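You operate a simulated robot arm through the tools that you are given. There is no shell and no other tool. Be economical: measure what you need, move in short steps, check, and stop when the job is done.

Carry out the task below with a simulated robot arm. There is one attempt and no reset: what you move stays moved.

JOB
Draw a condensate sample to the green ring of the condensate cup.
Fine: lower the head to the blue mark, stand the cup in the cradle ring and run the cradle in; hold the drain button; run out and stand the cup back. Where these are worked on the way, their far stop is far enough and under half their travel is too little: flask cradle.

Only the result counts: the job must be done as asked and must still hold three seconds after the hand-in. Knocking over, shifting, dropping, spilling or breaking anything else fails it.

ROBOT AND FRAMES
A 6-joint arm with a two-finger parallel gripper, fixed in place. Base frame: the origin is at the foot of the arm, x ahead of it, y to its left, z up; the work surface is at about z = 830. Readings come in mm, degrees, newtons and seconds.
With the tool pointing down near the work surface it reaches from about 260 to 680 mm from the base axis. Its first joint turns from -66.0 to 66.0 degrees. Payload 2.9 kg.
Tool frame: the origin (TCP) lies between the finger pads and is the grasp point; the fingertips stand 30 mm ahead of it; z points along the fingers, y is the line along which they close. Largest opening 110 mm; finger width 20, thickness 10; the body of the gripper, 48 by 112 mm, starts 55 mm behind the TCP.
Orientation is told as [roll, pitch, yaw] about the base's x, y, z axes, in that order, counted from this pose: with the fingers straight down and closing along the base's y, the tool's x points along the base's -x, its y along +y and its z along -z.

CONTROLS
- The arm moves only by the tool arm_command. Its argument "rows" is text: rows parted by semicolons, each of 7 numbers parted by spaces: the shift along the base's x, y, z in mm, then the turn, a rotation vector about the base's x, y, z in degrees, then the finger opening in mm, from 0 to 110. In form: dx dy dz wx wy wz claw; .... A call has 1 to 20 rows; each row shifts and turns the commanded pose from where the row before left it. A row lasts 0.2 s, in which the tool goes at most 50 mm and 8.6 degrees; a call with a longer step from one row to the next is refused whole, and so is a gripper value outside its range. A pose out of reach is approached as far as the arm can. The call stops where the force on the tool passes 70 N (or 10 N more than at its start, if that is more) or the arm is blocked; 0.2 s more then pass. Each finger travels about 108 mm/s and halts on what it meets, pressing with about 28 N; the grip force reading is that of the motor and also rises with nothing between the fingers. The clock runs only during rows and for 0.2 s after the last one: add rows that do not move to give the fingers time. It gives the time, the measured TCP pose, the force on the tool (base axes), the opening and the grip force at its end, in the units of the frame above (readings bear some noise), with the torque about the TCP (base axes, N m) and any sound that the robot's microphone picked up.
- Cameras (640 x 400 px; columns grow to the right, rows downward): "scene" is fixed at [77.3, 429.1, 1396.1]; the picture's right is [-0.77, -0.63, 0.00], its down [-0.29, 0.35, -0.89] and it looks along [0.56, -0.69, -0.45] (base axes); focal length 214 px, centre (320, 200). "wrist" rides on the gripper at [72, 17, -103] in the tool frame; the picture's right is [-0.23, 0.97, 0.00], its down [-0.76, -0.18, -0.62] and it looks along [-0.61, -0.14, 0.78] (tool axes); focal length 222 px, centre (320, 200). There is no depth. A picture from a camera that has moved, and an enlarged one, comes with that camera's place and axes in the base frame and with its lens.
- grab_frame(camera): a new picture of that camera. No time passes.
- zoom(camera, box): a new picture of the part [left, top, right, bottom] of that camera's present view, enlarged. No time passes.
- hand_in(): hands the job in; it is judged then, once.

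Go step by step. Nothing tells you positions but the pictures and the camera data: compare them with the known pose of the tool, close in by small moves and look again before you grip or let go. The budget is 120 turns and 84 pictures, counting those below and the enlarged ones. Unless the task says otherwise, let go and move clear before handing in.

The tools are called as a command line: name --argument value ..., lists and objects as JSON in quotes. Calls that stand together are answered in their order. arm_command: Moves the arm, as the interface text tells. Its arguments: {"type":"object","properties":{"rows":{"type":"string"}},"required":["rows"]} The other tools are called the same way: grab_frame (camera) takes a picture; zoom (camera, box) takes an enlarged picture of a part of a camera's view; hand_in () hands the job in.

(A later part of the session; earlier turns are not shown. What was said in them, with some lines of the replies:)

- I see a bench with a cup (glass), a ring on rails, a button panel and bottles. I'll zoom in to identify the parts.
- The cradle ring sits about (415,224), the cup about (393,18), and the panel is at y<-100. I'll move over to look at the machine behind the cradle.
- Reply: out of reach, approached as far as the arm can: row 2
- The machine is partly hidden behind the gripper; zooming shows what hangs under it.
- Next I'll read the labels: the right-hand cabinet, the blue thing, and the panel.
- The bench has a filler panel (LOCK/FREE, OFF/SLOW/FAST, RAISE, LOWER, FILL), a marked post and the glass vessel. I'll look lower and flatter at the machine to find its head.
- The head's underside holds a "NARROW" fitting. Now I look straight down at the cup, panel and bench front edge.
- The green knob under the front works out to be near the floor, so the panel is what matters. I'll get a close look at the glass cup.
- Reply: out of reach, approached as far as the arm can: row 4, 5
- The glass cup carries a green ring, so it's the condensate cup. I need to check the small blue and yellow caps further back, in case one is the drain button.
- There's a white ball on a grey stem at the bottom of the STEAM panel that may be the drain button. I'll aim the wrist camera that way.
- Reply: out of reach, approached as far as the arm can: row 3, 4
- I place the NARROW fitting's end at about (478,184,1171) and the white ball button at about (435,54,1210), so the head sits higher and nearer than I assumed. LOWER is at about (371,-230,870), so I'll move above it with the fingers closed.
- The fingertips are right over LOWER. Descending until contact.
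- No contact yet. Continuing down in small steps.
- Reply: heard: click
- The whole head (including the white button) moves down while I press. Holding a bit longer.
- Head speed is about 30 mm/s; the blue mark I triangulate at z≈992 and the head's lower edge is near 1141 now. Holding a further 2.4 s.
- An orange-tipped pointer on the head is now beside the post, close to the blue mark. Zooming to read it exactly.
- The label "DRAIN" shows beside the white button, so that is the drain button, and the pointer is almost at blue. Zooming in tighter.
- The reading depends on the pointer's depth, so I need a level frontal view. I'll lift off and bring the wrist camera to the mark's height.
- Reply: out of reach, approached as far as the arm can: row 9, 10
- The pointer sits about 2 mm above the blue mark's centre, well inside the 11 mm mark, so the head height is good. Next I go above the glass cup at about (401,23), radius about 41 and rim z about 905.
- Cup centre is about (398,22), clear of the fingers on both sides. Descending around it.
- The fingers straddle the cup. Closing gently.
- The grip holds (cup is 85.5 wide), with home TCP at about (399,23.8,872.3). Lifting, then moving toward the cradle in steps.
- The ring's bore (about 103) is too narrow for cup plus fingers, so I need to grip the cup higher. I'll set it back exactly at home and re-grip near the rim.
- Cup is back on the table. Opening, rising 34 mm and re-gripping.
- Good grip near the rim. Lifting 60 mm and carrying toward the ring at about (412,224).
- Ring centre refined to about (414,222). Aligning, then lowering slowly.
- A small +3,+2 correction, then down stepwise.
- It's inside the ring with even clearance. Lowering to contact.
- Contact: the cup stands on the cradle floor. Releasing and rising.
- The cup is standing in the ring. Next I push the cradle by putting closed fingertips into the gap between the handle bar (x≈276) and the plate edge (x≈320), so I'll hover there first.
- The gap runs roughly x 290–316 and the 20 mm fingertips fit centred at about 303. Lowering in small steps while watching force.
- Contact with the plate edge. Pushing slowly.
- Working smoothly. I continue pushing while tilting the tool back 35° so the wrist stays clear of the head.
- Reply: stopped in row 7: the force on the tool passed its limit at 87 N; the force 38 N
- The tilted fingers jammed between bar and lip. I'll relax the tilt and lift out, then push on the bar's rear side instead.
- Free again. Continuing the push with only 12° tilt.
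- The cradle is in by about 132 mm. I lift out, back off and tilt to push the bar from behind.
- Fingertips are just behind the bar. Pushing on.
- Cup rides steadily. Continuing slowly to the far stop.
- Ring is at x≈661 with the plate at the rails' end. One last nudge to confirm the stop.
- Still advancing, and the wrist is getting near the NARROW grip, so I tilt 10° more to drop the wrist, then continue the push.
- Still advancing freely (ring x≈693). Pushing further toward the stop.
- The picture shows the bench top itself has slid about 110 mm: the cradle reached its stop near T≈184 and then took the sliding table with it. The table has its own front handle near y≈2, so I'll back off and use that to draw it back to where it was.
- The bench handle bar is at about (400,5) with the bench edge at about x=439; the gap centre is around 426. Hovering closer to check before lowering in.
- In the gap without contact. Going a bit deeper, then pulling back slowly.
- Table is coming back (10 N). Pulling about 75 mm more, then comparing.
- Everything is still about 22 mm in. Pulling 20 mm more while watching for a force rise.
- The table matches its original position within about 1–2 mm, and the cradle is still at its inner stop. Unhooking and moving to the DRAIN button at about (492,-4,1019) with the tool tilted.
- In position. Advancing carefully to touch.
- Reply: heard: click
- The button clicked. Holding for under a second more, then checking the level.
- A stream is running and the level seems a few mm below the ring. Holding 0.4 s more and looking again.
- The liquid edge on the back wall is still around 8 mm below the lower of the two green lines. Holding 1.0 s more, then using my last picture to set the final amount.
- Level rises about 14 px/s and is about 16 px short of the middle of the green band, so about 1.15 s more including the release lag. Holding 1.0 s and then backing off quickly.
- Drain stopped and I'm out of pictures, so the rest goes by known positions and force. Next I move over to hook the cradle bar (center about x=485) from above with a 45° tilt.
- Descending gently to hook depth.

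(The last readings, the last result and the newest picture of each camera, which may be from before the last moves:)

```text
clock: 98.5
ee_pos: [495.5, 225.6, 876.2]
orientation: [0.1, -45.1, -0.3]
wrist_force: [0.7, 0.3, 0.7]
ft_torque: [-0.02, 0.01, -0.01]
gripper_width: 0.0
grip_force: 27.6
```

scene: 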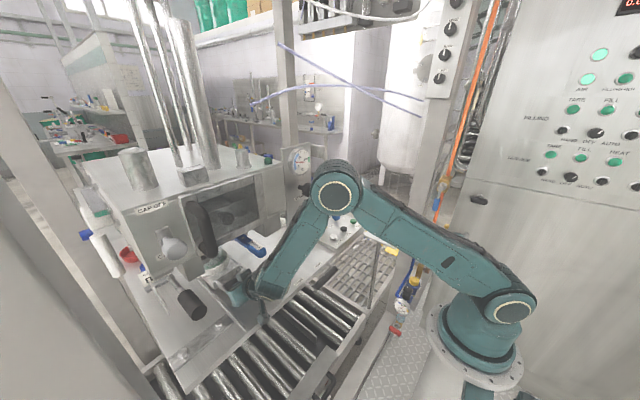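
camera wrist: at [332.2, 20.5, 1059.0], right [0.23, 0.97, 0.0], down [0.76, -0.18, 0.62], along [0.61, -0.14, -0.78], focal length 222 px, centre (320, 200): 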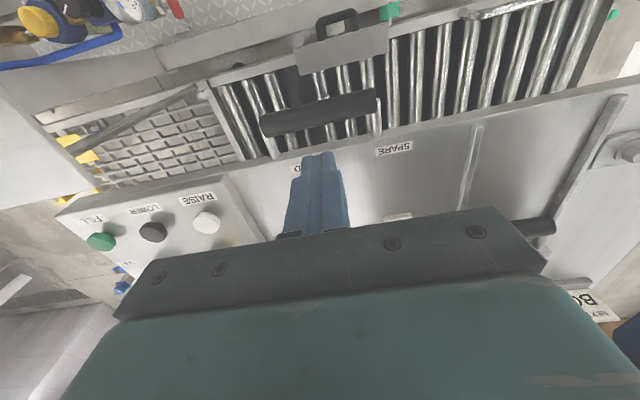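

Pulling back gently and watching for contact.

arm_command --rows "-2 0 0 0 0 0 0;-3 0 0 0 0 0 0;-3 0 0 0 0 0 0;-3 0 0 0 0 0 0"

```text
clock: 99.5
ee_pos: [483.3, 225.9, 876.8]
orientation: [0.2, -45.0, -0.2]
wrist_force: [2.5, 1.2, 5.8]
ft_torque: [0.01, -0.05, 0.0]
gripper_width: 0.0
grip_force: 28.5
```

Hooked (about 3 N pull). Continuing out.

arm_command --rows "-3 0 0 0 0 0 0;-4 0 0 0 0 0 0;-4 0 0 0 0 0 0;-4 0 0 0 0 0 0;-4 0 0 0 0 0 0;-4 0 0 0 0 0 0;-4 0 0 0 0 0 0;-4 0 0 0 0 0 0;-4 0 0 0 0 0 0;-4 0 0 0 0 0 0;-4 0 0 0 0 0 0;-4 0 0 0 0 0 0"

```text
clock: 102.0
ee_pos: [435.6, 225.4, 877.4]
orientation: [0.0, -45.0, -0.3]
wrist_force: [2.8, -0.7, 1.9]
ft_torque: [-0.03, -0.02, 0.03]
gripper_width: 0.1
grip_force: 27.9
```

arm_command --rows "-4 0 0 0 0 0 0;-4 0 0 0 0 0 0;-4 0 0 0 0 0 0;-4 0 0 0 0 0 0;-4 0 0 0 0 0 0;-4 0 0 0 0 0 0;-4 0 0 0 0 0 0;-4 0 0 0 0 0 0;-4 0 0 0 0 0 0;-4 0 0 0 0 0 0;-4 0 0 0 0 0 0;-4 0 0 0 0 0 0;-4 0 0 0 0 0 0;-3 0 0 0 0 0 0;-2 0 0 0 0 0 0"

```text
clock: 105.2
ee_pos: [379.0, 225.9, 877.3]
orientation: [0.1, -44.9, -0.3]
wrist_force: [2.7, -0.4, 5.3]
ft_torque: [-0.02, 0.03, 0.01]
gripper_width: 0.0
grip_force: 27.9
```

Halfway out. I lift off, go vertical, and re-hook in the gap (about x=405) for the final stretch.

arm_command --rows "4 0 0 0 0 0 0;3 0 10 0 0 0 0;0 0 20 0 0 0 0;0 0 30 0 5 0 0;0 0 10 0 8 0 0;4 0 0 0 8 0 0;4 0 0 0 8 0 0;4 0 0 0 8 0 0;4 0 0 0 8 0 0;3 -1 -10 0 0 0 0;0 0 -15 0 0 0 0;0 0 -10 0 0 0 0;0 0 0 0 0 0 0"

```text
clock: 108.0
ee_pos: [405.9, 223.2, 911.3]
orientation: [-0.2, 0.1, -0.3]
wrist_force: [-0.2, 0.4, -0.6]
ft_torque: [-0.02, 0.0, 0.04]
gripper_width: 0.0
grip_force: 27.8
```

arm_command --rows "0 0 -10 0 0 0 0;0 0 -5 0 0 0 0;0 0 -4 0 0 0 0;0 0 -4 0 0 0 0;0 0 -4 0 0 0 0"

```text
clock: 109.0
ee_pos: [410.8, 224.8, 898.6]
orientation: [0.3, -1.1, -0.5]
wrist_force: [-1.7, -4.2, 8.1]
ft_torque: [-0.15, 0.02, -0.05]
gripper_width: 0.0
grip_force: 28.5
stopped in row 4: the force on the tool passed its limit at 75 N (the readings are from after the stop); the commanded pose is now the measured one
```

It touched the plate's upright lip. Raising slightly, shifting back to x≈401 and retrying in small steps.

arm_command --rows "0 0 6 0 1.1 0 0;-5 0 2 0 0 0 0;-5 -1 0 0 0 0 0;0 0 0 0 0 0 0"

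arm_command --rows "0 0 -3 0 0 0 0;0 0 -3 0 0 0 0;0 0 -2 0 0 0 0"

```text
clock: 110.0
ee_pos: [400.5, 225.6, 906.1]
orientation: [0.3, 0.1, -0.4]
wrist_force: [1.1, -0.4, 0.8]
ft_torque: [-0.01, 0.02, 0.03]
gripper_width: 0.0
grip_force: 28.5
```

```text
clock: 110.8
ee_pos: [400.9, 224.3, 896.3]
orientation: [0.2, 0.1, -0.4]
wrist_force: [-0.7, 0.2, 0.6]
ft_torque: [0.02, -0.03, 0.0]
gripper_width: 0.0
grip_force: 27.6
```

arm_command --rows "0 0 -2 0 0 0 0;0 0 -2 0 0 0 0"

```text
clock: 111.4
ee_pos: [400.4, 224.1, 894.5]
orientation: [0.3, 0.1, -0.4]
wrist_force: [-0.5, -0.7, -0.4]
ft_torque: [-0.01, 0.0, -0.01]
gripper_width: 0.1
grip_force: 28.7
```

arm_command --rows "0 0 -2 0 0 0 0;0 0 -2 0 0 0 0"

```text
clock: 112.0
ee_pos: [401.3, 225.0, 890.0]
orientation: [0.3, 0.1, -0.4]
wrist_force: [0.1, 0.4, 1.0]
ft_torque: [0.03, -0.01, -0.01]
gripper_width: 0.0
grip_force: 27.4
```

arm_command --rows "0 0 -2 0 0 0 0;0 0 -2 0 0 0 0"

```text
clock: 112.6
ee_pos: [401.4, 224.8, 886.2]
orientation: [0.2, 0.3, -0.4]
wrist_force: [-0.4, 0.3, 0.6]
ft_torque: [0.0, 0.01, 0.01]
gripper_width: 0.0
grip_force: 28.3
```

Sliding into the gap cleanly now.

arm_command --rows "0 0 -3 0 0 0 0;0 0 -3 0 0 0 0;0 0 -3 0 0 0 0;0 0 -3 0 0 0 0"

```text
clock: 113.6
ee_pos: [401.1, 224.6, 873.3]
orientation: [0.1, 0.1, -0.4]
wrist_force: [-0.1, -0.6, -0.1]
ft_torque: [0.01, 0.02, -0.02]
gripper_width: 0.1
grip_force: 28.7
```

arm_command --rows "-1 0 0 0 0 0 0;-2 0 0 0 0 0 0;-3 0 0 0 0 0 0;-4 0 0 0 0 0 0;-4 0 0 0 0 0 0;-4 0 0 0 0 0 0;-4 0 0 0 0 0 0;-4 0 0 0 0 0 0;-4 0 0 0 0 0 0;-4 0 0 0 0 0 0;-4 0 0 0 0 0 0;-4 0 0 0 0 0 0;-4 0 0 0 0 0 0;-4 0 0 0 0 0 0;-4 0 0 0 0 0 0;-4 0 0 0 0 0 0;-4 0 0 0 0 0 0;-4 0 0 0 0 0 0;-4 0 0 0 0 0 0;-3 0 0 0 0 0 0"

```text
clock: 117.8
ee_pos: [327.1, 225.7, 875.2]
orientation: [0.1, 0.1, -0.4]
wrist_force: [2.5, -0.6, -0.7]
ft_torque: [-0.01, -0.05, 0.01]
gripper_width: 0.2
grip_force: 28.0
```

arm_command --rows "-3 0 0 0 0 0 0;-3 0 0 0 0 0 0;-3 0 0 0 0 0 0;-3 0 0 0 0 0 0;-3 0 0 0 0 0 0;-2 0 0 0 0 0 0"

arm_command --rows "-2 0 0 0 0 0 0;-2 0 0 0 0 0 0"

```text
clock: 119.2
ee_pos: [310.1, 225.5, 875.4]
orientation: [0.3, 0.2, -0.4]
wrist_force: [2.5, 0.9, -0.1]
ft_torque: [0.0, -0.05, 0.02]
gripper_width: 0.1
grip_force: 27.9
```

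```text
clock: 119.8
ee_pos: [308.7, 224.8, 874.4]
orientation: [0.2, 0.1, -0.4]
wrist_force: [3.0, -1.7, 0.4]
ft_torque: [0.0, -0.05, 0.03]
gripper_width: 0.1
grip_force: 28.0
```

arm_command --rows "-2 0 0 0 0 0 0;-2 0 0 0 0 0 0"

arm_command --rows "-1.5 0 0 0 0 0 0;-1.5 0 0 0 0 0 0"

arm_command --rows "-1.5 0 0 0 0 0 0"

```text
clock: 120.4
ee_pos: [303.0, 224.7, 875.0]
orientation: [0.2, 0.0, -0.3]
wrist_force: [2.7, -0.7, 1.4]
ft_torque: [0.01, -0.04, 0.01]
gripper_width: 0.4
grip_force: 27.7
```

```text
clock: 121.0
ee_pos: [299.2, 225.5, 874.2]
orientation: [0.1, 0.1, -0.4]
wrist_force: [1.9, 0.7, 0.6]
ft_torque: [0.03, -0.02, 0.05]
gripper_width: 0.0
grip_force: 27.9
```

```text
clock: 121.4
ee_pos: [298.3, 225.1, 873.9]
orientation: [0.1, 0.1, -0.4]
wrist_force: [2.8, 0.0, -0.8]
ft_torque: [-0.02, -0.06, -0.02]
gripper_width: 0.0
grip_force: 28.2
```

arm_command --rows "-1.5 0 0 0 0 0 0"

arm_command --rows "-1.5 0 0 0 0 0 0"

```text
clock: 121.8
ee_pos: [297.0, 224.9, 874.8]
orientation: [0.2, 0.1, -0.4]
wrist_force: [2.6, -0.5, -0.1]
ft_torque: [-0.01, -0.03, 0.0]
gripper_width: 0.2
grip_force: 27.7
```

```text
clock: 122.2
ee_pos: [296.1, 225.0, 872.6]
orientation: [0.3, 0.1, -0.4]
wrist_force: [5.2, -1.8, -1.7]
ft_torque: [-0.03, -0.09, 0.02]
gripper_width: 0.0
grip_force: 28.2
```

The force rise shows the cradle at its outer stop, so I stop there. Lifting out and going above the cup, fingers open.

arm_command --rows "2 0 0 0 0 0 0;0 0 15 0 0 0 0;0 0 30 0 0 0 0;0 0 30 0 0 0 0;0 0 25 0 0 0 20;20 0 0 0 0 0 50;25 0 0 0 0 0 80;25 0 0 0 0 0 108;25 0 0 0 0 0 108;24 0 0 0 0 0 108;0 0 0 0 0 0 108"

```text
clock: 124.6
ee_pos: [417.1, 224.8, 974.1]
orientation: [0.3, 0.2, -0.4]
wrist_force: [-0.4, -1.0, 0.7]
ft_torque: [0.0, -0.02, -0.01]
gripper_width: 108.1
grip_force: 0.1
```

arm_command --rows "0 0.8 -10 -0.3 -0.2 0.3 108;0 0 -15 0 0 0 108;0 0 -12 0 0 0 108;0 0 -10 0 0 0 108;0 0 -7 0 0 0 108;0 0 0 0 0 0 108"

```text
clock: 126.0
ee_pos: [416.6, 226.3, 920.6]
orientation: [-0.2, -0.1, -0.1]
wrist_force: [0.4, 0.6, -0.4]
ft_torque: [-0.01, -0.01, 0.02]
gripper_width: 108.1
grip_force: 0.0
```

Around the cup with no contact. Closing gently.

arm_command --rows "0 0 0 0 0 0 100;0 0 0 0 0 0 95;0 0 0 0 0 0 91;0 0 0 0 0 0 88;0 0 0 0 0 0 85;0 0 0 0 0 0 80;0 0 0 0 0 0 74;0 0 0 0 0 0 70;0 0 0 0 0 0 70"

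```text
clock: 128.0
ee_pos: [416.6, 225.5, 920.2]
orientation: [-0.1, -0.2, -0.1]
wrist_force: [-0.1, -0.4, 0.2]
ft_torque: [0.01, -0.02, -0.02]
gripper_width: 84.7
grip_force: 27.9
```

Gripped. Lifting slowly.

arm_command --rows "0 0 3 0 0 0 70;0 0 5 0 0 0 70;0 0 8 0 0 0 70;0 0 8 0 0 0 70;0 0 8 0 0 0 70;0 0 8 0 0 0 70;0 0 5 0 0 0 70;0 0 2 0 0 0 70;0 0 0 0 0 0 70"

```text
clock: 130.0
ee_pos: [415.3, 225.3, 967.6]
orientation: [0.0, -0.1, 0.0]
wrist_force: [0.3, 1.0, -1.5]
ft_torque: [-0.02, -0.01, -0.02]
gripper_width: 85.0
grip_force: 27.8
```

arm_command --rows "-0.8 -4 0 0 0 0 70;-0.8 -7 0 0 0 0 70;-0.8 -10 0 0 0 0 70;-0.8 -12 0 0 0 0 70;-0.8 -12 0 0 0 0 70;-0.8 -12 0 0 0 0 70;-0.8 -12 0 0 0 0 70;-0.8 -12 0 0 0 0 70;-0.8 -12 0 0 0 0 70;-0.8 -12 0 0 0 0 70;-0.8 -12 0 0 0 0 70;-0.8 -12 0 0 0 0 70;-0.8 -12 0 0 0 0 70;-0.8 -12 0 0 0 0 70;-0.8 -12 0 0 0 0 70;-0.8 -12 0 0 0 0 70;-0.8 -10 0 0 0 0 70;-0.8 -7 0 0 0 0 70;-0.8 -5 0 0 0 0 70;-0.8 -4 0 0 0 0 70"

```text
clock: 134.2
ee_pos: [401.0, 23.3, 967.8]
orientation: [-0.1, -0.1, -0.1]
wrist_force: [1.1, 0.5, -1.6]
ft_torque: [-0.01, 0.04, -0.03]
gripper_width: 84.6
grip_force: 27.8
```

Over home. Lowering gently to contact near TCP z 906.

arm_command --rows "-0.5 -0.5 -3 0 0 0 70;0 0 -6 0 0 0 70;0 0 -8 0 0 0 70;0 0 -8 0 0 0 70;0 0 -8 0 0 0 70;0 0 -8 0 0 0 70;0 0 -7 0 0 0 70;0 0 -5 0 0 0 70;0 0 -3 0 0 0 70;0 0 -2 0 0 0 70;0 0 0 0 0 0 70"

```text
clock: 136.6
ee_pos: [399.9, 22.5, 908.0]
orientation: [-0.1, 0.1, -0.1]
wrist_force: [0.0, -0.1, -1.7]
ft_torque: [-0.01, -0.01, 0.03]
gripper_width: 84.7
grip_force: 28.2
```

arm_command --rows "0 0 -1 0 0 0 70;0 0 -1 0 0 0 70"

```text
clock: 137.2
ee_pos: [399.7, 21.9, 908.3]
orientation: [0.0, -0.1, -0.1]
wrist_force: [-0.2, 0.9, 1.2]
ft_torque: [0.0, 0.01, 0.04]
gripper_width: 84.9
grip_force: 27.9
```

arm_command --rows "0 0 -1 0 0 0 70;0 0 0 0 0 0 70"

```text
clock: 137.8
ee_pos: [399.7, 22.3, 907.0]
orientation: [0.0, -0.2, -0.1]
wrist_force: [-2.7, -0.3, 13.7]
ft_torque: [-0.01, 0.13, -0.12]
gripper_width: 84.7
grip_force: 27.7
```

Cup is standing on the table. Opening and rising clear.

arm_command --rows "0 0 0 0 0 0 90;0 0 0 0 0 0 98;0 0 0 0 0 0 108;0 0 0 0 0 0 108;0 0 10 0 0 0 108;0 0 25 0 0 0 108;-5 0 30 0 0 0 108;-20 0 30 0 0 0 108;-20 0 30 0 0 0 108;0 0 0 0 0 0 108"

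```text
clock: 140.0
ee_pos: [356.0, 21.4, 1031.9]
orientation: [-0.1, 0.0, -0.2]
wrist_force: [0.3, -0.2, -0.6]
ft_torque: [-0.02, -0.01, -0.01]
gripper_width: 108.0
grip_force: 0.0
```

The cup is back at its place, the cradle is out and the arm is clear. Handing in.

hand_in

```text
The job is handed in.
```

I drew the condensate sample and stood the cup back in its place, but the final fill level is an estimate. I had run out of pictures by then. The last picture showed the level just below the green ring, and I timed the rest from the measured rise rate to land mid-ring.

- **Table shift:** while running the cradle in, I pushed past its stop and the sliding table moved about 110 mm. I drew it back by its handle, and the pictures then matched its starting position to about 1–2 mm.
- **Head height:** the pointer sits about 2 mm above the centre of the blue mark, inside the mark.
- **Running out and returning the cup:** I did this by force and known positions only, so how the cup and cradle finally stand was not seen in a picture.
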